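You operate a simulated robot arm through the tools that you are given. There is no shell and no other tool. Be economical: measure what you need, move in short steps, check, and stop when the job is done.

The job below is to be done with a simulated two-armed robot. You get a single attempt, and the scene is never put back.

## Task
Clamp the body with blue band in the fixture and close it up with its nozzle and nut.
Fine: both lie in the shallow tray; screw the nut home by hand; leave the other body. Let nothing fall to the floor.
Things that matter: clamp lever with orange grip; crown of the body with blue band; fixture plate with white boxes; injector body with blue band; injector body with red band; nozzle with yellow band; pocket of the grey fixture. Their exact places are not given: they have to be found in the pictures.

The check looks at the end state, three seconds after you hand in, the way a careful person would. Anything else that was tipped, shoved, dropped, spilled or broken makes it a failure.

## Robot
Two 7-joint arms with fingered hands on one trunk, on a base that drives. Base frame: it is fixed to the floor where the robot stands at the start and does not move with it; the origin is under the middle of the robot, x ahead of it, y to its left, z up; the surface under the hand at the start is at about z = 88. Readings come in cm, rad, newtons and seconds.
The left shoulder is at the start at [7.9, 12.5, 111.8], the right one opposite. With the tool pointing down near the work surface each hand reaches from about 46 to 82 cm from the robot's upright axis, wherever it stands, measured 20 degrees to its own side. Places, roughly: clamp lever with orange grip [50, 10, 100]; crown of the body with blue band [50, -20, 100]; fixture plate with white boxes [50, 20, 100]; nozzle with yellow band (3x2x4 cm) [30, 10, 90]; pocket of the grey fixture [50, 20, 90]. Payload 3.6 kg a hand.
The TCP of each hand is the grasp point between the finger pads, 3 cm short of the fingertips. In the tool frame z runs along the fingers and y along their closing line. The gripper opens to 10.4 cm. The gripper's body begins 3.5 cm behind the TCP. The gripper is a hand of 4 fingers: y runs from the thumb to the fingers, the wrist lies at [-1.5, -10.4, -17.8] in the tool frame, and closing takes about 1.5 s.
Orientation is that of the tool frame in the base frame, as [roll, pitch, yaw] about the fixed x, y, z axes, in that order (R = Rz(yaw) Ry(pitch) Rx(roll)). With the fingers straight down and the wrist toward the robot, the tool's x, y and z point along [0, 1, 0], [1, 0, 0] and [0, 0, -1] of the base frame.

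## Interface
- The arms move only by the tool apply_moves. It takes "left_rows", "right_rows" or both (then of equal length, played together; a hand with none holds still); each is a list that holds one entry, the list of rows, each a list of 6 numbers: the shift along the base's x, y, z in units of 250 mm (1.0 is 250 mm), then the turn, a rotation vector about the base's x, y, z in units of 90 degrees (1.0 is 90 degrees). In form: [[[tx, ty, tz, rx, ry, rz], ...]]. A call has 1 to 20 rows; each row is the pose to reach, as a shift and turn from the pose commanded when the call began. "left_grip" and "right_grip" are, for a hand that has rows, the opening in per cent of the stroke, from 0 (shut) to 100 (fully open), set as the call begins (left out, the last holds). A call with a number of a shift or a turn outside -1 to 1 is refused whole. A row lasts 0.2 s, in which the tool goes at most 5 cm and 0.15 rad; a call with a longer step from one row to the next is refused whole, and so is a gripper value outside its range. Where a pose cannot be reached the arm comes as near as it can. A force on the tool above 40 N (or 10 N above the force at the start of the call, whichever is more), or a blocked arm, ends the call early, and 0.2 s more pass. The fingers move at their own pace (about 7.2 cm/s each) and stop on an object; they squeeze with about 29 N. The grip force told is the motor's: it shows also when the fingers shut on nothing. Time passes only in rows, and 0.2 s behind the last, so rows that repeat a pose let the fingers close. It gives the time, the measured TCP pose, the force on the tool (base axes), the opening and the grip force at its end, in the units of the frame above (readings bear some noise), with the torque about the TCP (base axes, N m) and any sound that the robot's microphone picked up.
- Cameras (640 x 400 px; columns grow to the right, rows downward): "scene" is now at [19.76, -1.48, 126.29]; the picture's right is [-0.16, -0.99, 0.00], its down [-0.47, 0.08, -0.88] and it looks along [0.87, -0.14, -0.48] (base axes); focal length 214 px, centre (320, 200). "left" rides on the left gripper at [-6.1, -9.2, -13] in its tool frame; the picture's right is [-0.81, -0.28, 0.52], its down [0.53, -0.71, 0.46] and it looks along [0.24, 0.64, 0.72] (tool axes); focal length 275 px, centre (320, 200). "right" rides on the right gripper at [6.1, -9.2, -13] in its tool frame; the picture's right is [-0.81, 0.28, -0.52], its down [-0.53, -0.71, 0.46] and it looks along [-0.24, 0.64, 0.72] (tool axes); focal length 275 px, centre (320, 200).
- grab_frame(camera): a new picture of that camera. No time passes.
- slide_trunk(by): slides the trunk up (or, below 0, down) by that many cm; the arms and the scene camera ride with it, the base frame stays. It gives what a move gives, with no picture.
- roll_base(legs): drives the robot by 1 to 6 legs, each [ahead, left, turn to the left] in cm, cm and rad, along the robot's own axes; the way and the turn of a leg run together, so that a leg with both is an arc; at most 150 cm and 3.142 rad a leg. The arms and the cameras ride along, it lands a little off, and it stops where it bumps. It gives what a move gives.
- set_fingers(index, middle, ring, thumb_bend, thumb_turn, hand): sets how far each is bent, from 0 (flat) to 1 (curled in); at 0.3 the hand is open as for a grip, at 0.7 the pads meet at the TCP. One left out holds its place. A second passes; each finger stops where it meets its share of the squeeze, and holds until it gets a number again. A gripper value or a shape takes the hand back. It gives what a move gives, with no picture; readings hold the bend of each and the force on the fingers (four entries, about 0 where the hand has none), thumb and palm. thumb_turn goes from beside the hand (0) to across from the fingers (1), as for a grip.
- preshape(shape, hand): the hand has 4 fingers and takes this shape, open, in about a second: jaw (thumb against the fingers, like two jaws); tri (thumb and two fingers); tip (a fingertip pinch); poke (one finger out to press); point (the index stretched); flat (the hand flat); cup (the hand cupped); fist (a fist). The gripper value then closes the fingers along that shape, each until it touches; the sizes above hold for jaw. It gives what a move gives, with no picture.
- turn_head(pan, tilt): turns the head with the scene camera to pan (to the left, within 1.396 rad either way) and tilt (down, from -0.506 to 1.204), counted from straight ahead of the robot. It gives what a move gives.
- measure_at(camera, pixels): for up to 12 pixels [column, row] of the newest picture of that camera ("zoom" is the newest enlarged one), the place [x, y, z] in the base frame of the surface seen there, good to about 0.3 cm. No time passes.
- enlarge(camera, box): a new picture of the part [left, top, right, bottom] of that camera's present view, enlarged. No time passes.
- close_job(): hands the job in; it is judged then, once.

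Keep the steps short. Do not move on a guess: measure, check each grasp and each placing, and mend mistakes. In all there are 80 turns and 62 pictures (those below and enlarged ones count). Leave the grippers open and the arms clear of the work at the hand-in unless told otherwise, and finish with a single line.

The tools are called after ">>>" by a JSON object that holds its "method" and its "body". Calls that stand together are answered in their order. apply_moves: Moves the arms, as the interface text tells. Its arguments: {"type":"object","properties":{"left_rows":{"type":"array"},"left_grip":{"type":"number"},"right_rows":{"type":"array"},"right_grip":{"type":"number"}},"required":[]} The other tools are called the same way: slide_trunk (by) slides the trunk up or down; preshape (shape, hand) gives the hand a shape; set_fingers (index, middle, ring, thumb_bend, thumb_turn, hand) moves the fingers one by one; roll_base (legs) drives the base; turn_head (pan, tilt) turns the head that bears the scene camera; grab_frame (camera) takes a picture; measure_at (camera, pixels) gives the place of the surface under pixels of a picture; enlarge (camera, box) takes an enlarged picture of a part of a camera's view; close_job () hands the job in.

At the start:

```text
clock: 0.0
left_position: [55.01, 20.08, 126.71]
left_tcp_rot: [3.141, 0.0, 1.571]
left_wrist_force: [0.5, 0.6, 0.3]
left_ft_torque: [0.01, 0.03, 0.03]
left_grip_width: 10.37
left_gripper_force: 0.0
left_shape: jaw
left_bend: [0.3, 0.3, 0.3, 0.3, 0.98]
left_finger forces: [0.0, 0.0, 0.0, 0.0, 0.0, 0.0]
right_position: [38.22, -17.58, 130.66]
right_tcp_rot: [-3.141, 0.0, 1.57]
right_wrist_force: [0.4, -0.3, 0.3]
right_ft_torque: [0.0, 0.01, -0.02]
right_grip_width: 10.35
right_gripper_force: 0.0
right_shape: jaw
right_bend: [0.3, 0.3, 0.3, 0.3, 0.98]
right_finger forces: [0.0, 0.0, 0.0, 0.0, 0.0, 0.0]
trunk travel left (down, up): [-35.0, 18.6]
robot x, y, heading: [-0.01, 0.55, -0.004]
head pan, tilt: [-0.159, 0.496]
```

scene: 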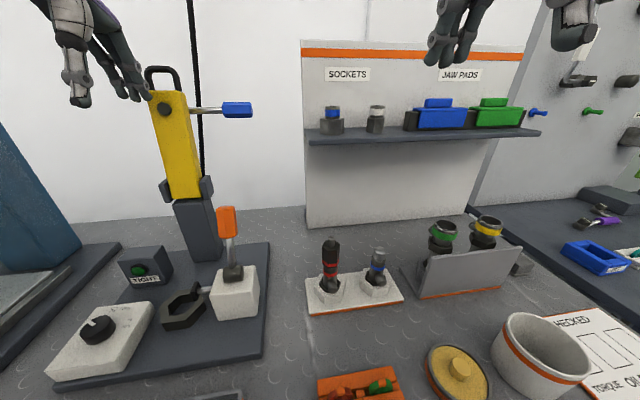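
right: 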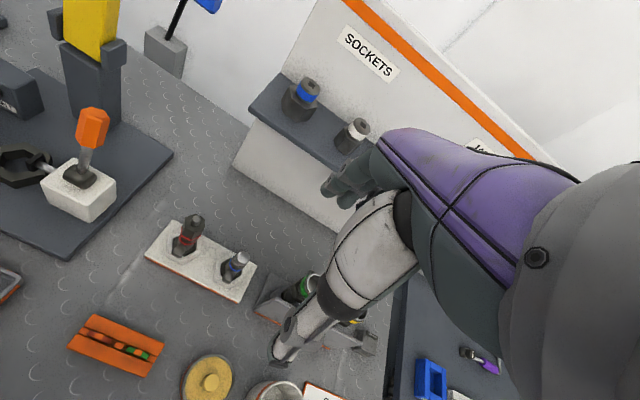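
left: 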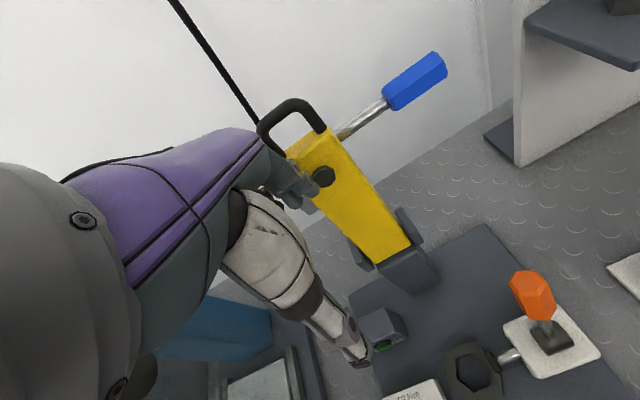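

I see the fixture plate on the left (pocket near column 183, row 305), and the two bodies at (330,265) and (377,270). The tray is below the view, so I tilt the head down.

>>> {"method": "turn_head", "body": {"pan": 0.1, "tilt": 0.85}}

>>> {"method": "grab_frame", "body": {"camera": "scene"}}

```text
clock: 0.8
left_position: [55.17, 20.2, 126.58]
left_tcp_rot: [3.141, 0.001, 1.571]
left_wrist_force: [0.0, -0.9, -0.6]
left_ft_torque: [-0.04, 0.02, -0.01]
left_grip_width: 10.37
left_gripper_force: 0.1
left_shape: jaw
left_bend: [0.3, 0.3, 0.3, 0.3, 0.98]
left_finger forces: [0.0, 0.0, 0.0, 0.0, 0.1, 0.0]
right_position: [38.16, -17.57, 130.67]
right_tcp_rot: [-3.14, 0.0, 1.57]
right_wrist_force: [-0.2, 0.0, 0.4]
right_ft_torque: [-0.01, 0.0, 0.01]
right_grip_width: 10.36
right_gripper_force: 0.1
right_shape: jaw
right_bend: [0.3, 0.3, 0.3, 0.3, 0.98]
right_finger forces: [0.0, 0.0, 0.1, 0.0, 0.1, 0.0]
trunk travel left (down, up): [-35.0, 18.6]
robot x, y, heading: [0.19, 0.23, 0.003]
head pan, tilt: [0.099, 0.85]
```

```text
58 pictures are left
```

scene: 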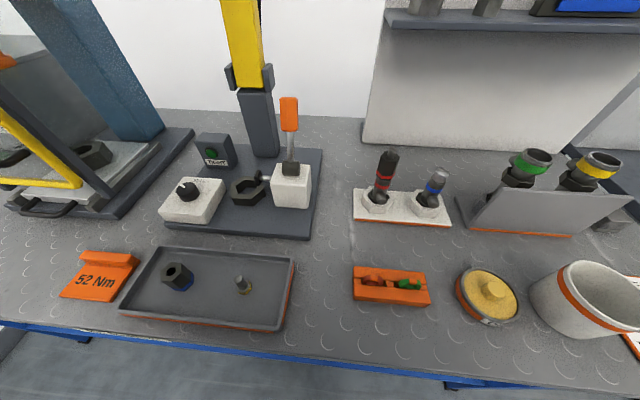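

The tray holds the nut (178,277) and the nozzle (242,285). I enlarge the fixture, the tray and the bodies.

>>> {"method": "enlarge", "body": {"camera": "scene", "box": [150, 90, 330, 240]}}

>>> {"method": "enlarge", "body": {"camera": "scene", "box": [50, 230, 310, 340]}}

>>> {"method": "enlarge", "body": {"camera": "scene", "box": [340, 140, 460, 240]}}

>>> {"method": "measure_at", "body": {"camera": "scene", "pixels": [[178, 270], [242, 277], [248, 190], [248, 180], [289, 100], [290, 140], [388, 155], [438, 173], [430, 195], [178, 290], [205, 285], [292, 170]]}}

```text
2.67 times, centred on (240, 165) of scene
```

zoom: 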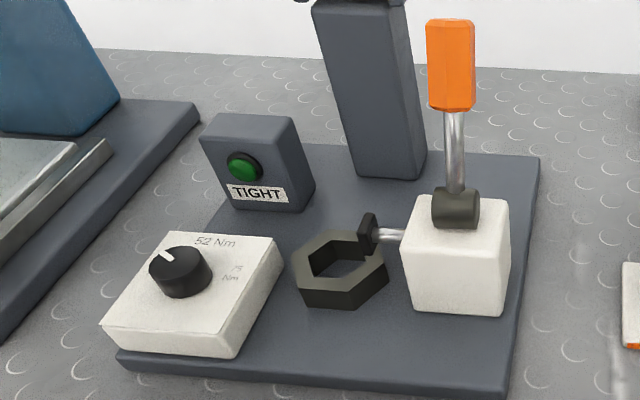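

```text
2.46 times, centred on (180, 285) of scene
```

zoom: 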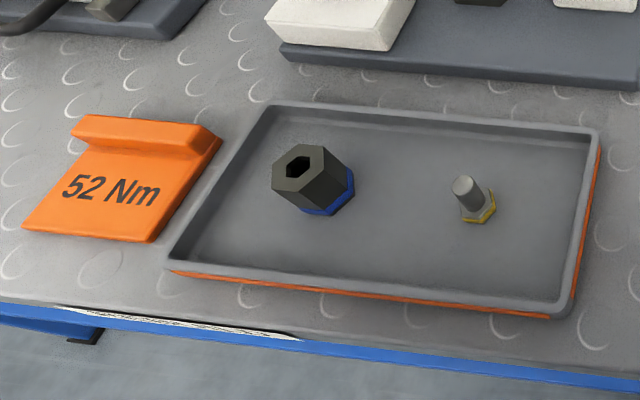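

```text
4.00 times, centred on (400, 190) of scene
```

zoom: 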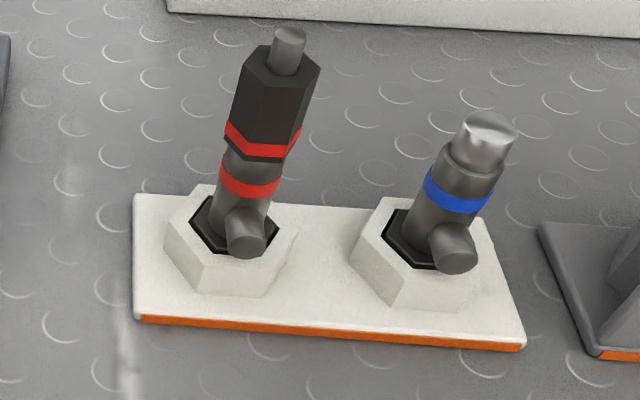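

```text
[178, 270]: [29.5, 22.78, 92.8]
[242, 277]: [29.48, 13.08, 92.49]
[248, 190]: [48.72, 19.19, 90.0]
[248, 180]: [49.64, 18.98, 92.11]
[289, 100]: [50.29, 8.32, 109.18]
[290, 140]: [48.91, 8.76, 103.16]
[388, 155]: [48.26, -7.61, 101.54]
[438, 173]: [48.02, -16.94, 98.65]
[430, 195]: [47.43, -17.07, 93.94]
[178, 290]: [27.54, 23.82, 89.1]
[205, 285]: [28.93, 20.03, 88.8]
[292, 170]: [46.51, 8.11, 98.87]
```

The bodies stand in hex sockets with the port toward me. The finished red body shows the build order: nozzle tip up through the nut, with the nut's band at the bottom. I now measure the details in enlarged views.

>>> {"method": "enlarge", "body": {"camera": "scene", "box": [225, 160, 273, 220]}}

>>> {"method": "measure_at", "body": {"camera": "zoom", "pixels": [[200, 120], [320, 80], [420, 110], [440, 170], [330, 230], [210, 230], [300, 150], [340, 180], [400, 140], [230, 180]]}}

>>> {"method": "measure_at", "body": {"camera": "scene", "pixels": [[263, 140], [245, 110], [282, 198], [310, 200], [291, 98], [291, 130], [289, 150], [262, 172], [250, 60], [268, 75], [237, 75], [310, 172]]}}

```text
6.67 times, centred on (249, 190) of scene
```

zoom: 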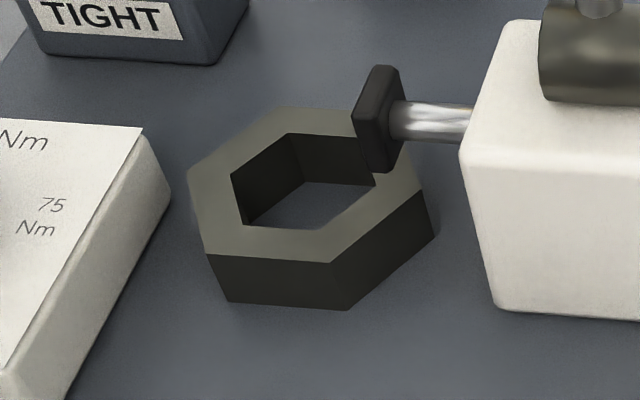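

```text
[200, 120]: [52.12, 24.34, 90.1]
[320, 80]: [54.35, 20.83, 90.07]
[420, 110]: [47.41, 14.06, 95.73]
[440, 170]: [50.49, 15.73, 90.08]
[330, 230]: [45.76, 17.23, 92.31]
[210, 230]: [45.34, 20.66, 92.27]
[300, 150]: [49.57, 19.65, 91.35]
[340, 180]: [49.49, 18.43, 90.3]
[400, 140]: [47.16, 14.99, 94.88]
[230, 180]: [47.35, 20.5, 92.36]
```

```text
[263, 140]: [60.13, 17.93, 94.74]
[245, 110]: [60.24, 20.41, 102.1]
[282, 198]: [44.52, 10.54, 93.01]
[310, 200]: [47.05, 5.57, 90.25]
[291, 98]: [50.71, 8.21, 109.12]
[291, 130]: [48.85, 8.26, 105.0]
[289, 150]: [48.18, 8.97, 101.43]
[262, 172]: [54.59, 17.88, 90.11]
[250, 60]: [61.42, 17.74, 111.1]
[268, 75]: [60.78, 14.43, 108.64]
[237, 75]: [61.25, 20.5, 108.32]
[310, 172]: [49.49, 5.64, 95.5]
```

>>> {"method": "measure_at", "body": {"camera": "zoom", "pixels": [[191, 177], [281, 111], [417, 188], [331, 259], [208, 251], [231, 170], [290, 131], [374, 187], [306, 230], [243, 227], [368, 130], [385, 110]]}}

>>> {"method": "enlarge", "body": {"camera": "scene", "box": [404, 160, 460, 220]}}

>>> {"method": "measure_at", "body": {"camera": "zoom", "pixels": [[320, 100], [270, 150], [250, 200], [240, 280], [300, 310], [120, 330], [330, 390], [310, 200], [150, 200], [440, 300], [180, 290], [420, 240]]}}

```text
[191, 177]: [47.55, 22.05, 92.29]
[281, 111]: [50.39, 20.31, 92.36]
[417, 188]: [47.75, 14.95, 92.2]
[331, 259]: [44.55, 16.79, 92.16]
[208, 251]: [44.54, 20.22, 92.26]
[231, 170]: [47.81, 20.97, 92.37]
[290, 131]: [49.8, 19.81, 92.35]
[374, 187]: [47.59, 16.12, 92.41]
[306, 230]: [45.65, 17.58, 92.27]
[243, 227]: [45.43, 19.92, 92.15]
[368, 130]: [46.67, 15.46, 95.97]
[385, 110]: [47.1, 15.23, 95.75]
```

```text
6.67 times, centred on (432, 190) of scene
```

zoom: 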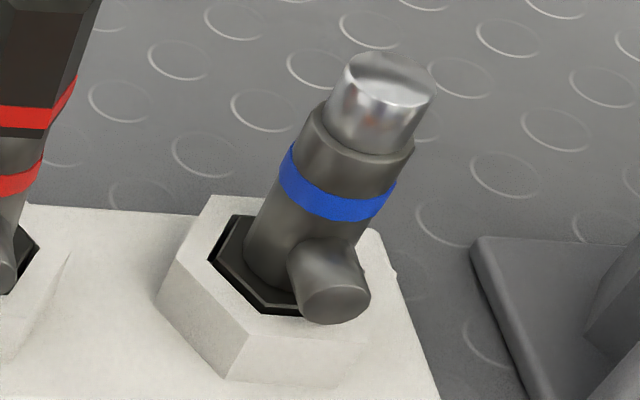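

```text
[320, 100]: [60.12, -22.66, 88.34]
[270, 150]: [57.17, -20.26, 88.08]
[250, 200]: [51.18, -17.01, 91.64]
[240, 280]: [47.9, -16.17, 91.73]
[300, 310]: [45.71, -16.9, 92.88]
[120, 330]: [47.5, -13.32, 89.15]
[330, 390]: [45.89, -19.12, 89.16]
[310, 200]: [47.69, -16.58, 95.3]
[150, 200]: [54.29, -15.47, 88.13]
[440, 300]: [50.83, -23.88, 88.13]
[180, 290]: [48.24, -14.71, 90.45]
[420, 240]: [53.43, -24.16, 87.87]
```

>>> {"method": "measure_at", "body": {"camera": "zoom", "pixels": [[213, 199], [179, 263], [248, 329], [372, 236], [392, 280], [345, 328], [335, 310], [300, 240], [370, 80], [400, 75], [345, 115], [335, 205]]}}

>>> {"method": "enlarge", "body": {"camera": "right", "box": [140, 200, 270, 310]}}

```text
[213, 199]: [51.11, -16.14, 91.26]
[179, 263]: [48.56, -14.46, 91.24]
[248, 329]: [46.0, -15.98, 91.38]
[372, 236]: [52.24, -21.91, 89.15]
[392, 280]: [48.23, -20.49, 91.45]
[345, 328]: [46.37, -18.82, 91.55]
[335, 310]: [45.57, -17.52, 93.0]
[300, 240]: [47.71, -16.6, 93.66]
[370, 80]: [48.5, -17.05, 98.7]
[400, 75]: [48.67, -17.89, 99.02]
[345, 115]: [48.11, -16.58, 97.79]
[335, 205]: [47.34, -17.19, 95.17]
```

```text
3.64 times, centred on (205, 255) of right
```

zoom: 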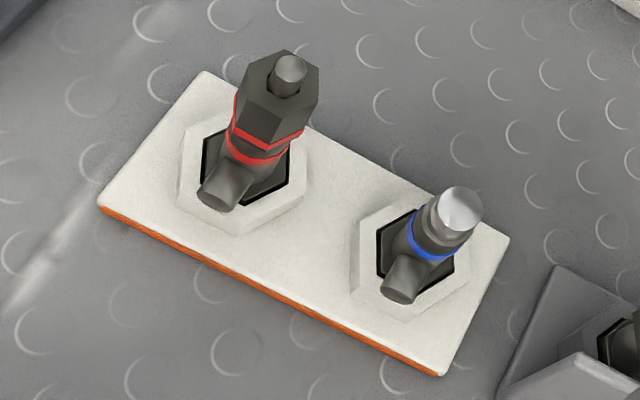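

The pocket's centre is about (47.55, 18.5), flats facing ±x, rim z 92.3 and floor 90. The body's axis is about (48.4, -17.5). I measure the plate edges for yaw, then drive back 18 cm so the tray, stand and fixture are all in reach.

>>> {"method": "measure_at", "body": {"camera": "scene", "pixels": [[356, 221], [447, 226], [360, 191], [440, 193], [172, 227], [303, 236], [168, 188], [220, 205]]}}

>>> {"method": "roll_base", "body": {"legs": [[-18, 0, 0]]}}

>>> {"method": "turn_head", "body": {"pan": 0.05, "tilt": 0.7}}

>>> {"method": "grab_frame", "body": {"camera": "scene"}}

```text
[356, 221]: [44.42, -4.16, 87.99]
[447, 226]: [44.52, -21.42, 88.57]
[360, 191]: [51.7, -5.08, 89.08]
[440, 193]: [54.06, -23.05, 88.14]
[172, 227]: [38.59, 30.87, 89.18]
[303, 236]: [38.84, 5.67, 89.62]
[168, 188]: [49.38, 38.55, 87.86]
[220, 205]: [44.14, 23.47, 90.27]
```

```text
clock: 2.4
left_position: [37.12, 20.1, 126.62]
left_tcp_rot: [3.142, 0.001, 1.571]
left_wrist_force: [-0.5, -1.1, -0.3]
left_ft_torque: [0.01, 0.01, -0.01]
left_grip_width: 10.36
left_gripper_force: 0.0
left_shape: jaw
left_bend: [0.3, 0.3, 0.3, 0.3, 0.98]
left_finger forces: [0.0, 0.0, 0.0, 0.0, 0.1, 0.0]
right_position: [20.25, -17.6, 130.64]
right_tcp_rot: [3.141, -0.001, 1.57]
right_wrist_force: [-0.5, -0.3, 0.7]
right_ft_torque: [0.01, -0.01, -0.01]
right_grip_width: 10.37
right_gripper_force: 0.1
right_shape: jaw
right_bend: [0.3, 0.3, 0.3, 0.3, 0.98]
right_finger forces: [0.0, 0.0, 0.1, 0.1, 0.0, 0.0]
trunk travel left (down, up): [-35.0, 18.6]
robot x, y, heading: [-18.07, 0.18, -0.003]
head pan, tilt: [0.099, 0.85]
```

```text
clock: 3.0
left_position: [37.29, 20.22, 126.73]
left_tcp_rot: [3.141, 0.001, 1.571]
left_wrist_force: [-0.9, 0.5, 0.3]
left_ft_torque: [0.01, 0.0, 0.01]
left_grip_width: 10.36
left_gripper_force: 0.0
left_shape: jaw
left_bend: [0.3, 0.3, 0.3, 0.3, 0.98]
left_finger forces: [0.1, 0.1, 0.0, 0.1, 0.0, 0.0]
right_position: [20.39, -17.65, 130.6]
right_tcp_rot: [3.142, 0.001, 1.571]
right_wrist_force: [0.1, 0.8, -0.2]
right_ft_torque: [0.03, -0.02, -0.02]
right_grip_width: 10.37
right_gripper_force: 0.0
right_shape: jaw
right_bend: [0.3, 0.3, 0.3, 0.3, 0.98]
right_finger forces: [0.0, 0.0, 0.1, 0.1, 0.1, 0.0]
trunk travel left (down, up): [-35.0, 18.6]
robot x, y, heading: [-17.53, 0.34, -0.001]
head pan, tilt: [0.051, 0.7]
```

```text
51 pictures are left
```

scene: 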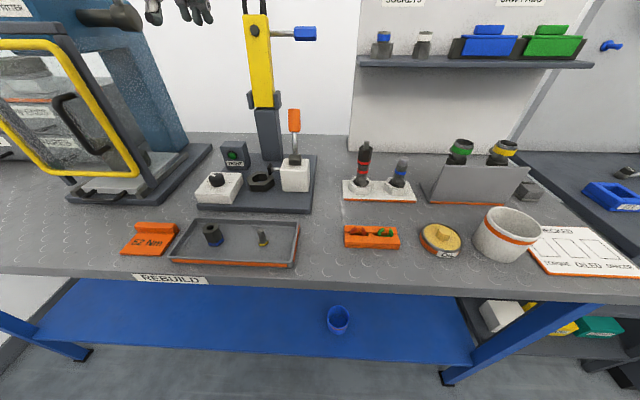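

Both plates are square to the base frame, so no turn is needed between stand and pocket. I bring the right hand to a pose above the blue body and look with its camera.

>>> {"method": "apply_moves", "body": {"right_rows": [[[0.13, 0, -0.1, 0, 0, 0], [0.26, 0, -0.2, 0, 0, 0], [0.4, 0, -0.3, 0, 0, 0], [0.53, 0, -0.4, 0, 0, 0], [0.67, 0, -0.5, 0, 0, 0], [0.8, 0, -0.6, 0, 0, 0], [0.9, 0, -0.7, 0, 0, 0], [1.0, 0.006, -0.8, 0, 0, 0], [1.0, 0.006, -0.8, 0, 0, 0]]]}}

>>> {"method": "grab_frame", "body": {"camera": "right"}}

```text
clock: 5.0
left_position: [37.08, 20.2, 126.65]
left_tcp_rot: [-3.14, 0.001, 1.571]
left_wrist_force: [-0.5, -1.0, -0.6]
left_ft_torque: [0.0, -0.01, -0.02]
left_grip_width: 10.36
left_gripper_force: 0.1
left_shape: jaw
left_bend: [0.3, 0.3, 0.3, 0.3, 0.98]
left_finger forces: [0.0, 0.0, 0.1, 0.0, 0.0, 0.1]
right_position: [45.35, -17.46, 110.63]
right_tcp_rot: [3.137, 0.0, 1.571]
right_wrist_force: [-0.5, 0.1, -0.3]
right_ft_torque: [0.0, 0.0, -0.01]
right_grip_width: 10.35
right_gripper_force: 0.0
right_shape: jaw
right_bend: [0.3, 0.3, 0.3, 0.3, 0.98]
right_finger forces: [0.0, 0.1, 0.0, 0.1, 0.1, 0.1]
trunk travel left (down, up): [-35.0, 18.6]
robot x, y, heading: [-18.27, 0.24, 0.002]
head pan, tilt: [0.051, 0.7]
```

```text
50 pictures are left
```

right: 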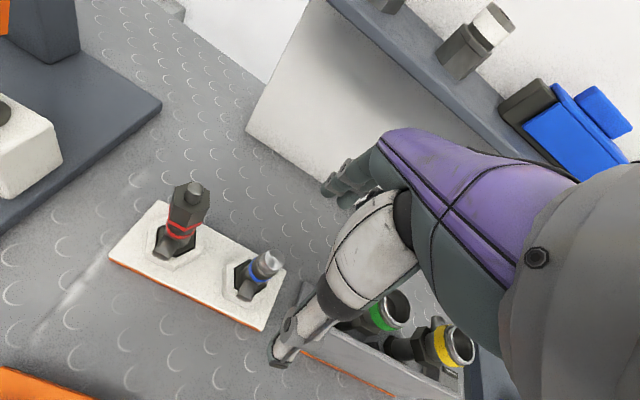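

>>> {"method": "measure_at", "body": {"camera": "right", "pixels": [[266, 263], [275, 266], [246, 288], [270, 255], [258, 274], [310, 350], [380, 312], [392, 300], [194, 186], [192, 205], [300, 285], [265, 275]]}}

>>> {"method": "enlarge", "body": {"camera": "right", "box": [100, 160, 340, 370]}}

>>> {"method": "measure_at", "body": {"camera": "zoom", "pixels": [[440, 270], [425, 280], [455, 285], [435, 300], [400, 335], [385, 350], [560, 330], [545, 340], [378, 310]]}}

```text
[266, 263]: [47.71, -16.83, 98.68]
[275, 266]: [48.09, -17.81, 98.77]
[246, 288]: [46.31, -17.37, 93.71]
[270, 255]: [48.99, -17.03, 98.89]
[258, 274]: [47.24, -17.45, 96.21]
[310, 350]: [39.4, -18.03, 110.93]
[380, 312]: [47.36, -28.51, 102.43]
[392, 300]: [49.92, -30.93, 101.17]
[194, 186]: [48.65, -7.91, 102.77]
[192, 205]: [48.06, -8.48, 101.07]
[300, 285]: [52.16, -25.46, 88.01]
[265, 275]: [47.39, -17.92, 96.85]
```

```text
1.90 times, centred on (220, 265) of right
```

zoom: 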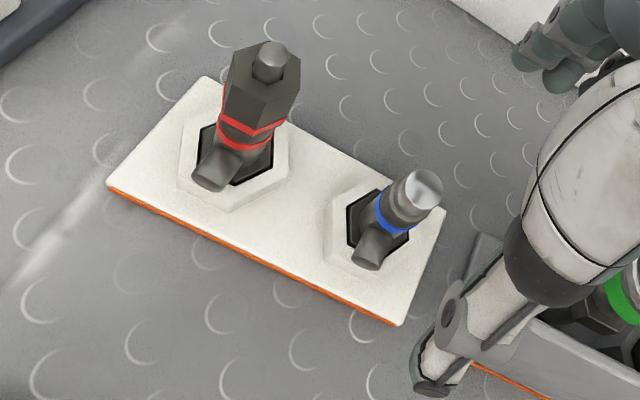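

```text
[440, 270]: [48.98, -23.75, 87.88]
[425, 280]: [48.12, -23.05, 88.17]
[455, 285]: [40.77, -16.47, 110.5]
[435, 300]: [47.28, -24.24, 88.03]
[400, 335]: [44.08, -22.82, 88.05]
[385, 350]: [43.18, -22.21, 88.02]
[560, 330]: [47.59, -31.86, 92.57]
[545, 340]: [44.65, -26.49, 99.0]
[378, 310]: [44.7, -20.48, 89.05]
```

Crown top reads about (48.3, -17.4, 98.9), port top near z 94.3. I centre the hand and lower the TCP to z 97.9, so the tips stay above the port.

>>> {"method": "apply_moves", "body": {"right_rows": [[[0.12, 0, 0, 0, 0, 0], [0.12, 0, -0.12, 0, 0, 0], [0.12, 0, -0.24, 0, 0, 0], [0.12, 0, -0.36, 0, 0, 0], [0.12, 0, -0.44, 0, 0, 0], [0.12, 0, -0.505, 0, 0, 0], [0.12, 0, -0.51, 0, 0, 0]]], "right_grip": 100}}

>>> {"method": "grab_frame", "body": {"camera": "right"}}

>>> {"method": "enlarge", "body": {"camera": "scene", "box": [330, 120, 470, 220]}}

```text
clock: 6.7
left_position: [37.13, 20.2, 126.63]
left_tcp_rot: [-3.141, 0.003, 1.571]
left_wrist_force: [0.2, -0.7, 0.0]
left_ft_torque: [0.01, 0.03, -0.02]
left_grip_width: 10.38
left_gripper_force: 0.1
left_shape: jaw
left_bend: [0.3, 0.3, 0.3, 0.3, 0.98]
left_finger forces: [0.0, 0.0, 0.0, 0.0, 0.0, 0.0]
right_position: [48.2, -17.37, 97.92]
right_tcp_rot: [-3.14, 0.0, 1.572]
right_wrist_force: [-0.7, 0.0, 0.5]
right_ft_torque: [0.02, 0.03, -0.02]
right_grip_width: 10.38
right_gripper_force: 0.1
right_shape: jaw
right_bend: [0.3, 0.3, 0.3, 0.3, 0.98]
right_finger forces: [0.0, 0.0, 0.0, 0.0, 0.0, 0.0]
trunk travel left (down, up): [-35.0, 18.6]
robot x, y, heading: [-18.08, -0.13, -0.001]
head pan, tilt: [0.051, 0.7]
```

```text
48 pictures are left
```

right: 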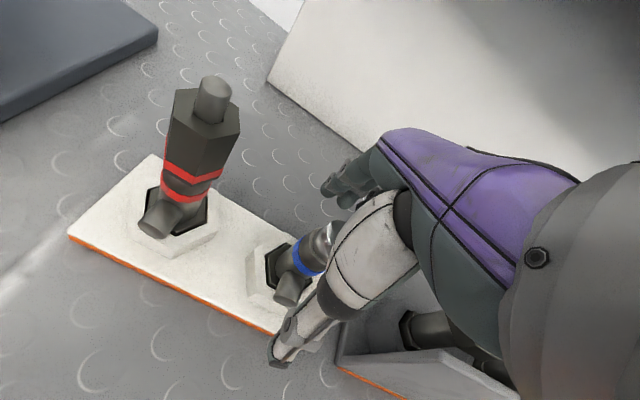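

```text
4.00 times, centred on (400, 170) of scene
```

zoom: 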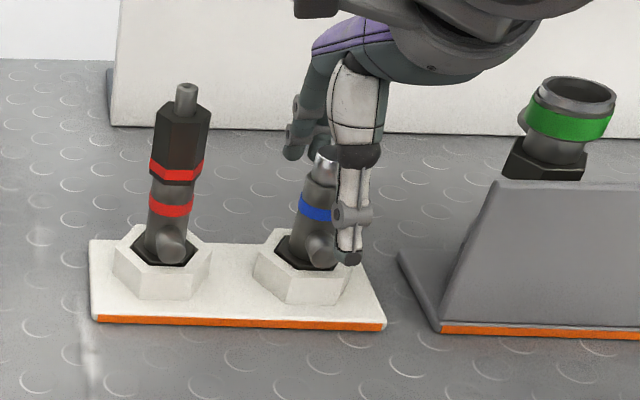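

The thumb stands in front of the body and the fingers behind it, clear of the port. I close the hand.

>>> {"method": "apply_moves", "body": {"right_rows": [[[0, 0, 0, 0, 0, 0], [0, 0, 0, 0, 0, 0], [0, 0, 0, 0, 0, 0], [0, 0, 0, 0, 0, 0], [0, 0, 0, 0, 0, 0], [0, 0, 0, 0, 0, 0], [0, 0, 0, 0, 0, 0], [0, 0, 0, 0, 0, 0]]], "right_grip": 0}}

>>> {"method": "enlarge", "body": {"camera": "scene", "box": [330, 120, 470, 220]}}

```text
clock: 8.4
left_position: [37.24, 20.2, 126.59]
left_tcp_rot: [3.141, 0.001, 1.571]
left_wrist_force: [-0.1, -0.4, -0.4]
left_ft_torque: [0.02, -0.03, 0.01]
left_grip_width: 10.36
left_gripper_force: 0.1
left_shape: jaw
left_bend: [0.3, 0.3, 0.3, 0.3, 0.98]
left_finger forces: [0.0, 0.1, 0.0, 0.0, 0.0, 0.0]
right_position: [48.44, -17.39, 97.8]
right_tcp_rot: [-3.141, 0.0, 1.571]
right_wrist_force: [-0.3, -0.5, -0.7]
right_ft_torque: [-0.02, 0.01, 0.03]
right_grip_width: 1.87
right_gripper_force: 29.3
right_shape: jaw
right_bend: [0.73, 0.59, 0.66, 0.75, 1.0]
right_finger forces: [14.8, 8.9, 0.0, 0.1, 24.4, 0.1]
trunk travel left (down, up): [-35.0, 18.6]
robot x, y, heading: [-17.36, -0.16, -0.0]
head pan, tilt: [0.051, 0.7]
```

```text
4.00 times, centred on (400, 170) of scene
```

zoom: 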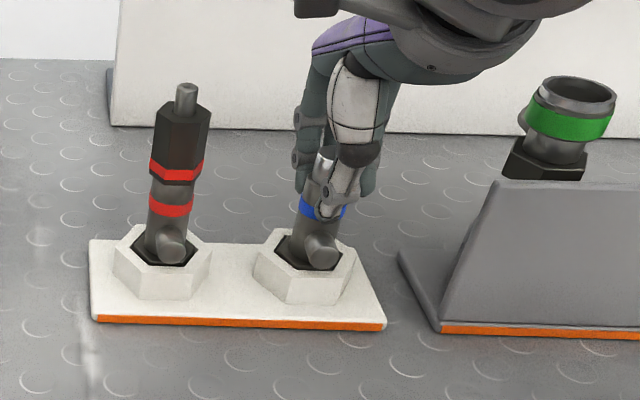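

The grip holds at 29 N on a 1.9 cm width. I lift straight up, draw back in x to stay clear of the red body and the lever, and look again.

>>> {"method": "apply_moves", "body": {"right_rows": [[[0, 0, 0.04, 0, 0, 0], [0, 0, 0.1, 0, 0, 0], [0, 0, 0.2, 0, 0, 0], [0, 0, 0.32, 0, 0, 0], [0, 0, 0.44, 0, 0, 0], [0, 0, 0.56, 0, 0, 0], [-0.14, 0, 0.56, 0, 0, 0], [-0.28, 0, 0.56, 0, 0, 0], [-0.28, 0, 0.56, 0, 0, 0]]]}}

>>> {"method": "grab_frame", "body": {"camera": "scene"}}

```text
clock: 10.4
left_position: [37.24, 20.21, 126.66]
left_tcp_rot: [3.14, 0.001, 1.571]
left_wrist_force: [-0.3, 0.0, 0.6]
left_ft_torque: [0.03, -0.03, -0.02]
left_grip_width: 10.37
left_gripper_force: 0.0
left_shape: jaw
left_bend: [0.3, 0.3, 0.3, 0.3, 0.98]
left_finger forces: [0.0, 0.1, 0.0, 0.1, 0.1, 0.0]
right_position: [41.31, -17.61, 111.76]
right_tcp_rot: [-3.141, -0.001, 1.571]
right_wrist_force: [0.0, 0.9, -2.9]
right_ft_torque: [0.0, 0.02, -0.02]
right_grip_width: 1.88
right_gripper_force: 28.6
right_shape: jaw
right_bend: [0.73, 0.59, 0.66, 0.75, 1.0]
right_finger forces: [15.2, 9.2, 0.1, 0.0, 24.4, 0.0]
trunk travel left (down, up): [-35.0, 18.6]
robot x, y, heading: [-18.1, -0.18, 0.001]
head pan, tilt: [0.051, 0.7]
```

```text
45 pictures are left
```

scene: 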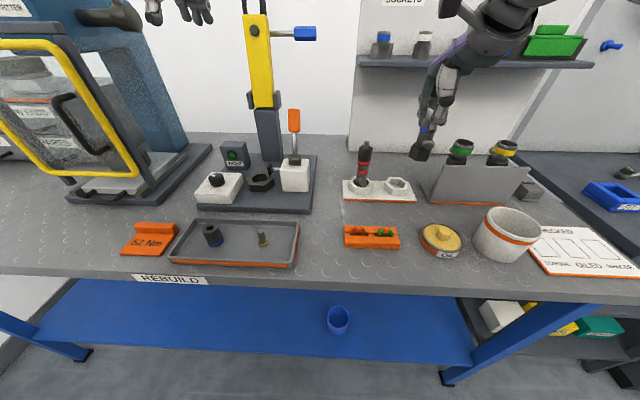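

The body hangs straight. The left hand is where the right must go, so I move the left hand out to the side while the right carries the body toward the fixture at x≈41, in front of the lever.

>>> {"method": "apply_moves", "body": {"left_rows": [[[-0.1, 0.13, 0, 0, 0, 0], [-0.2, 0.28, 0, 0, 0, 0], [-0.3, 0.44, 0, 0, 0, 0], [-0.4, 0.6, 0, 0, 0, 0], [-0.4, 0.75, 0, 0, 0, 0], [-0.4, 0.8, 0, 0, 0, 0], [-0.4, 0.8, 0, 0, 0, 0], [-0.4, 0.8, 0, 0, 0, 0], [-0.4, 0.8, 0, 0, 0, 0]]], "right_rows": [[[0, 0.08, 0, 0, 0, 0], [0, 0.2, 0, 0, 0, 0], [0, 0.35, 0, 0, 0, 0], [0, 0.5, 0, 0, 0, 0], [0, 0.65, 0, 0, 0, 0], [0, 0.8, 0, 0, 0, 0], [0, 0.92, 0, 0, 0, 0], [0, 1, 0, 0, 0, 0], [0, 1, 0, 0, 0, 0]]]}}

```text
clock: 12.4
left_position: [27.15, 40.03, 126.69]
left_tcp_rot: [3.141, 0.002, 1.57]
left_wrist_force: [0.2, 0.4, -0.2]
left_ft_torque: [0.02, 0.02, 0.0]
left_grip_width: 10.37
left_gripper_force: 0.0
left_shape: jaw
left_bend: [0.3, 0.3, 0.3, 0.3, 0.98]
left_finger forces: [0.0, 0.0, 0.0, 0.0, 0.0, 0.0]
right_position: [38.77, -7.84, 111.0]
right_tcp_rot: [-3.141, -0.001, 1.571]
right_wrist_force: [0.0, 0.6, -2.3]
right_ft_torque: [-0.01, 0.0, 0.0]
right_grip_width: 1.85
right_gripper_force: 29.0
right_shape: jaw
right_bend: [0.73, 0.59, 0.66, 0.75, 1.0]
right_finger forces: [15.6, 9.4, 0.0, 0.0, 24.7, 0.0]
right hand out of reach, approached as far as the arm can: row 4, 5, 6, 7, 8, 9
trunk travel left (down, up): [-35.0, 18.6]
robot x, y, heading: [-17.75, 0.1, 0.001]
head pan, tilt: [0.051, 0.7]
```

The right arm runs out of reach across the middle, so I will drive the base left instead. First I check what stands on the left side.

>>> {"method": "turn_head", "body": {"pan": 0.6, "tilt": 0.6}}

>>> {"method": "grab_frame", "body": {"camera": "scene"}}

>>> {"method": "measure_at", "body": {"camera": "scene", "pixels": [[100, 150], [150, 100], [200, 200], [50, 250], [20, 200], [250, 150], [150, 250], [100, 50], [300, 300], [20, 100], [250, 220], [350, 260]]}}

```text
clock: 13.4
left_position: [27.21, 40.1, 126.64]
left_tcp_rot: [3.141, 0.0, 1.571]
left_wrist_force: [-0.4, -0.6, 0.0]
left_ft_torque: [0.0, -0.01, 0.02]
left_grip_width: 10.37
left_gripper_force: 0.1
left_shape: jaw
left_bend: [0.3, 0.3, 0.3, 0.3, 0.98]
left_finger forces: [0.0, 0.1, 0.0, 0.1, 0.0, 0.0]
right_position: [38.83, -7.81, 110.87]
right_tcp_rot: [3.141, -0.002, 1.571]
right_wrist_force: [-0.2, 0.0, -2.9]
right_ft_torque: [-0.01, 0.01, -0.01]
right_grip_width: 1.88
right_gripper_force: 29.5
right_shape: jaw
right_bend: [0.73, 0.59, 0.66, 0.75, 1.0]
right_finger forces: [15.7, 9.4, 0.1, 0.1, 24.6, 0.0]
trunk travel left (down, up): [-35.0, 18.6]
robot x, y, heading: [-18.16, -0.12, -0.002]
head pan, tilt: [0.6, 0.6]
```

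```text
44 pictures are left
```

scene: 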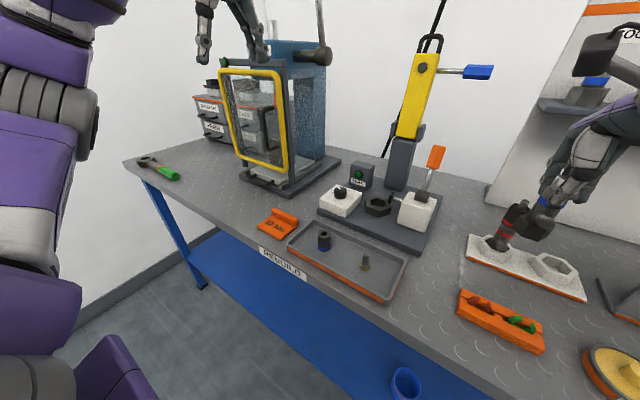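

```text
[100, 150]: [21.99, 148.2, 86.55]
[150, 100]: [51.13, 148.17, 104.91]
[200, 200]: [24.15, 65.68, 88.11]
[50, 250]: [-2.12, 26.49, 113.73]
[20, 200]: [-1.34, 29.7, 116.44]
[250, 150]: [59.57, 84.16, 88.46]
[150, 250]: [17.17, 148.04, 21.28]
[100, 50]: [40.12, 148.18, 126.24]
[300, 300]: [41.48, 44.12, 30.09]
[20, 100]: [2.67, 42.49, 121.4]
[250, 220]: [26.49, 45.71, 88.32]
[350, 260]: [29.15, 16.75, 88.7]
```

The press door is on the left, so I pull the left hand back over the table's front edge (x≈12), then drive 34 cm left. That puts the pocket and tray well within the right hand's reach.

>>> {"method": "apply_moves", "body": {"left_rows": [[[-0.15, -0.05, 0, 0, 0, 0], [-0.3, -0.1, 0, 0, 0, 0], [-0.45, -0.15, 0, 0, 0, 0], [-0.6, -0.2, 0, 0, 0, 0], [-0.6, -0.2, 0, 0, 0, 0]]]}}

>>> {"method": "roll_base", "body": {"legs": [[0, 34, 0]]}}

>>> {"method": "turn_head", "body": {"pan": -0.3, "tilt": 0.65}}

>>> {"method": "grab_frame", "body": {"camera": "scene"}}

```text
clock: 14.6
left_position: [14.44, 34.42, 123.67]
left_tcp_rot: [3.139, 0.005, 1.57]
left_wrist_force: [0.6, -0.2, 0.3]
left_ft_torque: [-0.01, 0.02, -0.04]
left_grip_width: 10.36
left_gripper_force: 0.1
left_shape: jaw
left_bend: [0.3, 0.3, 0.3, 0.3, 0.98]
left_finger forces: [0.0, 0.1, 0.1, 0.1, 0.0, 0.0]
left hand out of reach, approached as far as the arm can: row 3, 4, 5
right_position: [38.85, -7.74, 110.88]
right_tcp_rot: [3.14, 0.001, 1.57]
right_wrist_force: [0.6, -0.2, -3.4]
right_ft_torque: [0.02, 0.04, 0.01]
right_grip_width: 1.86
right_gripper_force: 29.4
right_shape: jaw
right_bend: [0.73, 0.59, 0.66, 0.75, 1.0]
right_finger forces: [15.7, 9.3, 0.1, 0.0, 24.6, 0.0]
trunk travel left (down, up): [-35.0, 18.6]
robot x, y, heading: [-17.71, -0.1, 0.0]
head pan, tilt: [0.6, 0.6]
```

```text
clock: 18.2
left_position: [14.95, 68.0, 123.83]
left_tcp_rot: [3.138, 0.003, 1.562]
left_wrist_force: [0.3, 0.1, 0.3]
left_ft_torque: [-0.01, 0.0, 0.0]
left_grip_width: 10.36
left_gripper_force: 0.0
left_shape: jaw
left_bend: [0.3, 0.3, 0.3, 0.3, 0.98]
left_finger forces: [0.0, 0.0, 0.0, 0.2, 0.0, 0.1]
right_position: [38.79, 25.55, 110.78]
right_tcp_rot: [-3.142, 0.0, 1.563]
right_wrist_force: [-0.4, -0.2, -2.1]
right_ft_torque: [-0.01, -0.01, 0.01]
right_grip_width: 1.87
right_gripper_force: 29.1
right_shape: jaw
right_bend: [0.73, 0.59, 0.66, 0.75, 1.0]
right_finger forces: [15.7, 9.4, 0.1, 0.1, 24.6, 0.0]
trunk travel left (down, up): [-35.0, 18.6]
robot x, y, heading: [-17.71, 33.47, -0.006]
head pan, tilt: [0.6, 0.6]
```

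```text
clock: 19.4
left_position: [14.84, 67.93, 123.69]
left_tcp_rot: [3.14, 0.002, 1.564]
left_wrist_force: [-0.2, 0.7, 0.2]
left_ft_torque: [-0.02, 0.07, 0.04]
left_grip_width: 10.37
left_gripper_force: 0.1
left_shape: jaw
left_bend: [0.3, 0.3, 0.3, 0.3, 0.98]
left_finger forces: [0.0, 0.0, 0.0, 0.0, 0.0, 0.0]
right_position: [39.02, 25.61, 110.95]
right_tcp_rot: [3.141, 0.0, 1.563]
right_wrist_force: [-0.1, -0.2, -2.6]
right_ft_torque: [-0.02, -0.01, -0.02]
right_grip_width: 1.87
right_gripper_force: 29.0
right_shape: jaw
right_bend: [0.73, 0.59, 0.66, 0.75, 1.0]
right_finger forces: [15.7, 9.4, 0.1, 0.0, 24.5, 0.0]
trunk travel left (down, up): [-35.0, 18.6]
robot x, y, heading: [-17.29, 33.85, -0.007]
head pan, tilt: [-0.3, 0.649]
```

```text
43 pictures are left
```

scene: 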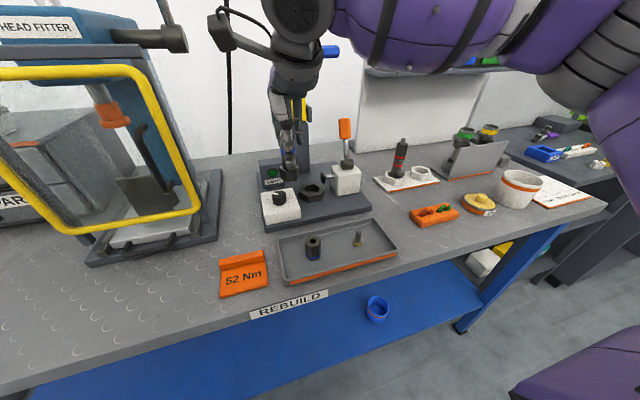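

The body hangs above the knob box. I move to above the pocket (47.55, 18.5), keeping height, and check the result.

>>> {"method": "apply_moves", "body": {"right_rows": [[[0.08, -0.07, 0, 0, 0, 0], [0.16, -0.14, 0, 0, 0, 0], [0.26, -0.21, 0, 0, 0, 0.005], [0.346, -0.284, -0.02, 0, 0, 0.005], [0.346, -0.284, -0.04, 0, 0, 0.005], [0.346, -0.284, -0.04, 0, 0, 0.005]]]}}

>>> {"method": "enlarge", "body": {"camera": "scene", "box": [250, 80, 380, 230]}}

>>> {"method": "grab_frame", "body": {"camera": "right"}}

```text
clock: 20.8
left_position: [14.86, 68.11, 123.67]
left_tcp_rot: [3.14, 0.001, 1.561]
left_wrist_force: [-0.4, -0.6, 0.4]
left_ft_torque: [0.03, -0.01, -0.02]
left_grip_width: 10.36
left_gripper_force: 0.1
left_shape: jaw
left_bend: [0.3, 0.3, 0.3, 0.3, 0.98]
left_finger forces: [0.0, 0.2, 0.1, 0.1, 0.0, 0.0]
right_position: [47.66, 18.53, 109.94]
right_tcp_rot: [3.141, -0.002, 1.571]
right_wrist_force: [-0.3, 0.8, -2.7]
right_ft_torque: [0.01, 0.03, 0.05]
right_grip_width: 1.85
right_gripper_force: 28.7
right_shape: jaw
right_bend: [0.73, 0.59, 0.66, 0.75, 1.0]
right_finger forces: [15.7, 9.3, 0.0, 0.0, 24.3, 0.0]
trunk travel left (down, up): [-35.0, 18.6]
robot x, y, heading: [-17.55, 33.74, -0.005]
head pan, tilt: [-0.3, 0.649]
```

```text
2.67 times, centred on (315, 155) of scene
```

zoom: 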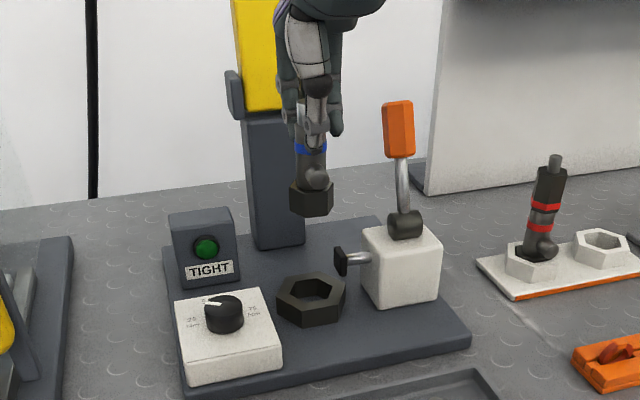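

```text
41 pictures are left
```

right: 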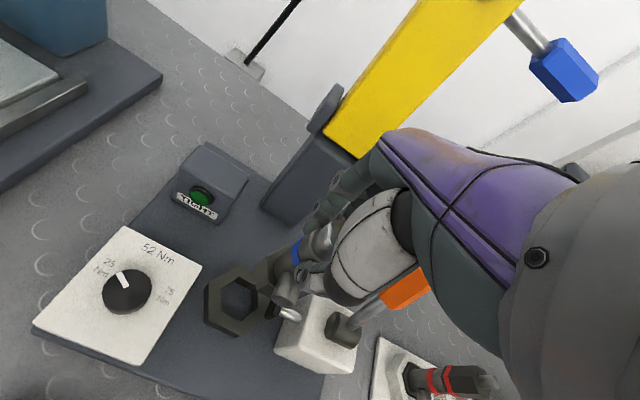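

The body hangs upright above the pocket. I measure the foot and the pocket rim from this view to refine the alignment.

>>> {"method": "enlarge", "body": {"camera": "scene", "box": [282, 130, 342, 215]}}

>>> {"method": "measure_at", "body": {"camera": "zoom", "pixels": [[180, 80], [220, 95], [255, 85], [210, 60], [160, 60], [285, 60], [145, 345], [180, 375], [285, 375], [325, 320], [295, 297], [195, 300]]}}

```text
4.71 times, centred on (312, 172) of scene
```

zoom: 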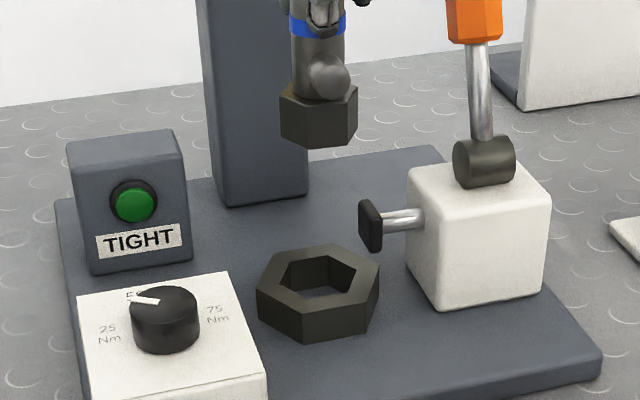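

```text
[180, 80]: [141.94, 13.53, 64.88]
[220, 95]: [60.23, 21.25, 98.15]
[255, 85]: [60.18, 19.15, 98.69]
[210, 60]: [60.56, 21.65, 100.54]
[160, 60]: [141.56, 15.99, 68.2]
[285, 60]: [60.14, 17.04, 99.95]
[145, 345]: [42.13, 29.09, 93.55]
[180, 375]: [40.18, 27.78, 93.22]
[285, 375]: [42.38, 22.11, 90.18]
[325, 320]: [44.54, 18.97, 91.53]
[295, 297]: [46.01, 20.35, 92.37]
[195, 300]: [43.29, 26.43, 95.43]
```

>>> {"method": "measure_at", "body": {"camera": "zoom", "pixels": [[284, 138], [300, 130], [335, 135], [352, 130], [345, 143], [261, 291], [282, 307], [356, 303], [376, 271], [333, 249], [276, 258], [320, 130]]}}

```text
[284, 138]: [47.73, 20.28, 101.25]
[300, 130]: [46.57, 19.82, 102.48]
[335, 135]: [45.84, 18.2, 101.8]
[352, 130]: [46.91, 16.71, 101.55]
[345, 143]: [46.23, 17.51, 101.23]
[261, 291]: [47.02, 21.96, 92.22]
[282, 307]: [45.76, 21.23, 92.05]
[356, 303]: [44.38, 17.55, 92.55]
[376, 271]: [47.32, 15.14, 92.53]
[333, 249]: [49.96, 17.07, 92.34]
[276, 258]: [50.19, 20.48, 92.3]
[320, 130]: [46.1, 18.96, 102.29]
```

>>> {"method": "enlarge", "body": {"camera": "scene", "box": [300, 128, 324, 163]}}

>>> {"method": "enlarge", "body": {"camera": "right", "box": [200, 210, 340, 340]}}

```text
11.43 times, centred on (312, 146) of scene
```

zoom: 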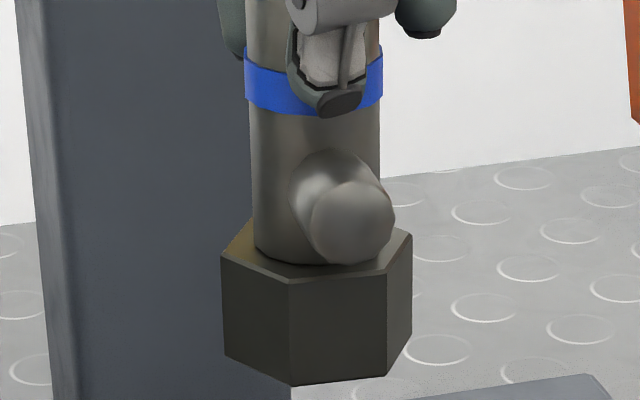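

```text
3.08 times, centred on (270, 275) of right
```

zoom: 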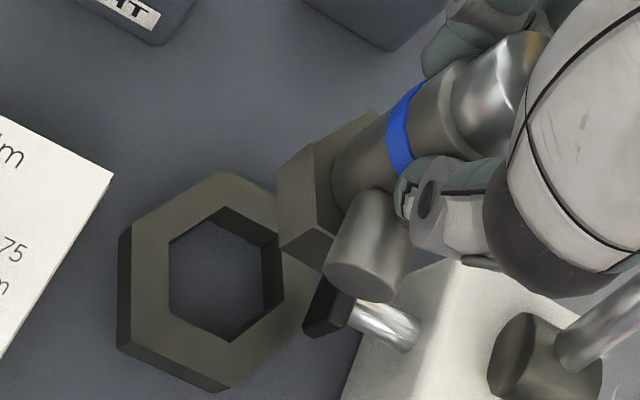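

The foot's hex faces match the pocket's. I lower to just above the rim (foot ≈ z 93) and compare again.

>>> {"method": "apply_moves", "body": {"right_rows": [[[-0.004, 0.002, -0.08, 0, 0, 0], [-0.004, 0.002, -0.16, 0, 0, 0], [-0.004, 0.002, -0.22, 0, 0, 0], [-0.004, 0.002, -0.27, 0, 0, 0], [-0.004, 0.002, -0.3, 0, 0, 0], [-0.004, 0.002, -0.325, 0, 0, 0], [-0.004, 0.002, -0.325, 0, 0, 0]]]}}

>>> {"method": "enlarge", "body": {"camera": "right", "box": [200, 190, 360, 340]}}

>>> {"method": "enlarge", "body": {"camera": "scene", "box": [292, 150, 342, 205]}}

```text
clock: 22.4
left_position: [14.88, 68.01, 123.71]
left_tcp_rot: [3.139, 0.004, 1.561]
left_wrist_force: [0.5, 0.1, 1.3]
left_ft_torque: [0.01, -0.04, -0.01]
left_grip_width: 10.37
left_gripper_force: 0.1
left_shape: jaw
left_bend: [0.3, 0.3, 0.3, 0.3, 0.98]
left_finger forces: [0.0, 0.0, 0.0, 0.0, 0.1, 0.1]
right_position: [47.44, 18.5, 101.67]
right_tcp_rot: [-3.141, 0.001, 1.57]
right_wrist_force: [-0.3, -0.4, -3.0]
right_ft_torque: [-0.02, -0.04, 0.02]
right_grip_width: 1.86
right_gripper_force: 29.4
right_shape: jaw
right_bend: [0.73, 0.59, 0.66, 0.75, 1.0]
right_finger forces: [15.8, 9.6, 0.0, 0.0, 24.4, 0.1]
trunk travel left (down, up): [-35.0, 18.6]
robot x, y, heading: [-17.93, 34.17, -0.008]
head pan, tilt: [-0.3, 0.649]
```

```text
2.67 times, centred on (280, 265) of right
```

zoom: 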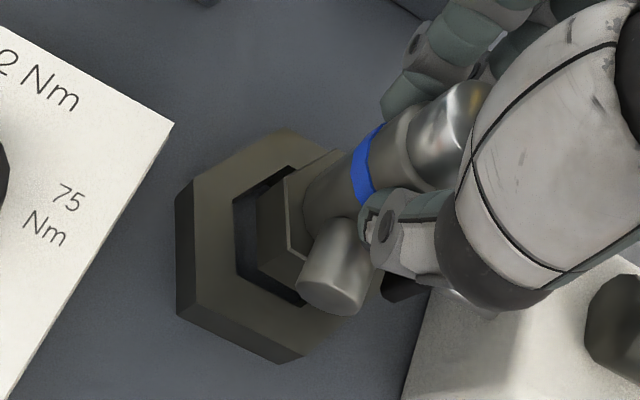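

```text
7.27 times, centred on (317, 178) of scene
```

zoom: 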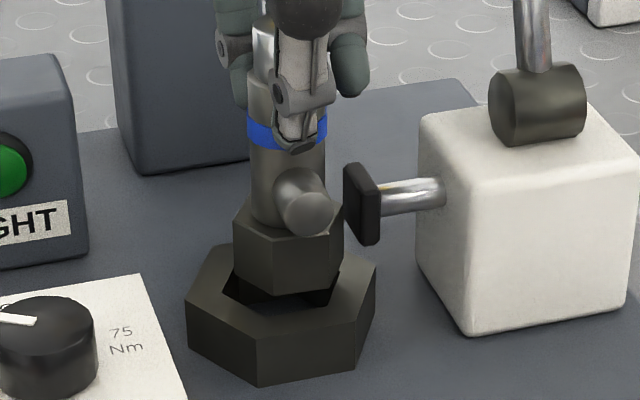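

>>> {"method": "measure_at", "body": {"camera": "zoom", "pixels": [[280, 270], [320, 270], [250, 265], [335, 255], [270, 325], [345, 312], [240, 320], [192, 303], [372, 268], [262, 315], [235, 250], [306, 212]]}}

```text
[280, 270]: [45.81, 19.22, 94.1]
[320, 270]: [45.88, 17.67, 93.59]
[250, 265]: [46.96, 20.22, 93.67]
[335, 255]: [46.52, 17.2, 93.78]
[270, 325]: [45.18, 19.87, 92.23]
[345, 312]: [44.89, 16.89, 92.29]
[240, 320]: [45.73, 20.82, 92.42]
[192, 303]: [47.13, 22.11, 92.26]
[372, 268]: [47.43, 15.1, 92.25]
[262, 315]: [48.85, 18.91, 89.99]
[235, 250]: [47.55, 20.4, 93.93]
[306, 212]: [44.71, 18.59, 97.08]
```

Foot centre ≈ (47.55, 18.5), with about 0.3 cm clearance around it in the pocket. I lower it to the floor slowly.

>>> {"method": "apply_moves", "body": {"right_rows": [[[-0.004, 0.001, -0.02, 0, 0, 0], [-0.004, 0.001, -0.04, 0, 0, 0], [-0.004, 0.001, -0.06, 0, 0, 0], [-0.004, 0.001, -0.08, 0, 0, 0], [-0.004, 0.001, -0.095, 0, 0, 0], [-0.004, 0.001, -0.108, 0, 0, 0], [-0.004, 0.001, -0.116, 0, 0, 0], [-0.004, 0.001, -0.12, 0, 0, 0]]]}}

>>> {"method": "enlarge", "body": {"camera": "scene", "box": [292, 150, 342, 205]}}

```text
clock: 23.5
left_position: [14.72, 68.04, 123.7]
left_tcp_rot: [3.14, 0.004, 1.564]
left_wrist_force: [-0.3, 0.4, 0.5]
left_ft_torque: [0.01, 0.03, 0.02]
left_grip_width: 10.34
left_gripper_force: 0.0
left_shape: jaw
left_bend: [0.3, 0.3, 0.3, 0.3, 0.98]
left_finger forces: [0.1, 0.0, 0.0, 0.1, 0.0, 0.0]
right_position: [47.56, 19.16, 100.68]
right_tcp_rot: [3.119, -0.013, 1.579]
right_wrist_force: [-5.8, 3.9, 17.3]
right_ft_torque: [0.03, 0.12, 0.0]
right_grip_width: 2.05
right_gripper_force: 28.9
right_shape: jaw
right_bend: [0.73, 0.6, 0.66, 0.76, 1.0]
right_finger forces: [17.9, 10.6, 0.0, 0.0, 31.7, 0.0]
trunk travel left (down, up): [-35.0, 18.6]
robot x, y, heading: [-17.7, 33.76, -0.004]
head pan, tilt: [-0.3, 0.649]
stopped in row 5 (right hand): the force on the tool passed its limit at 42 N (the readings are from after the stop); the commanded pose is now the measured one
```

```text
7.27 times, centred on (317, 178) of scene
```

zoom: 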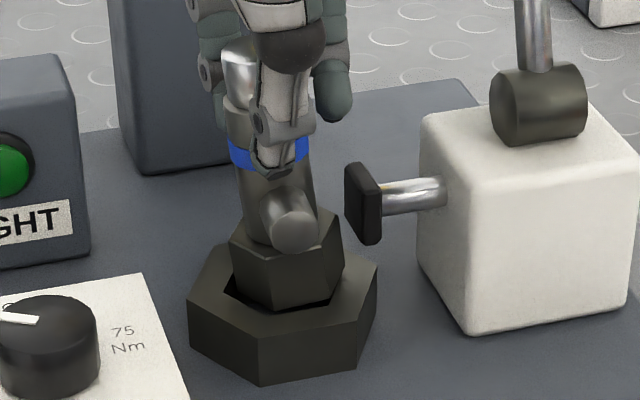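

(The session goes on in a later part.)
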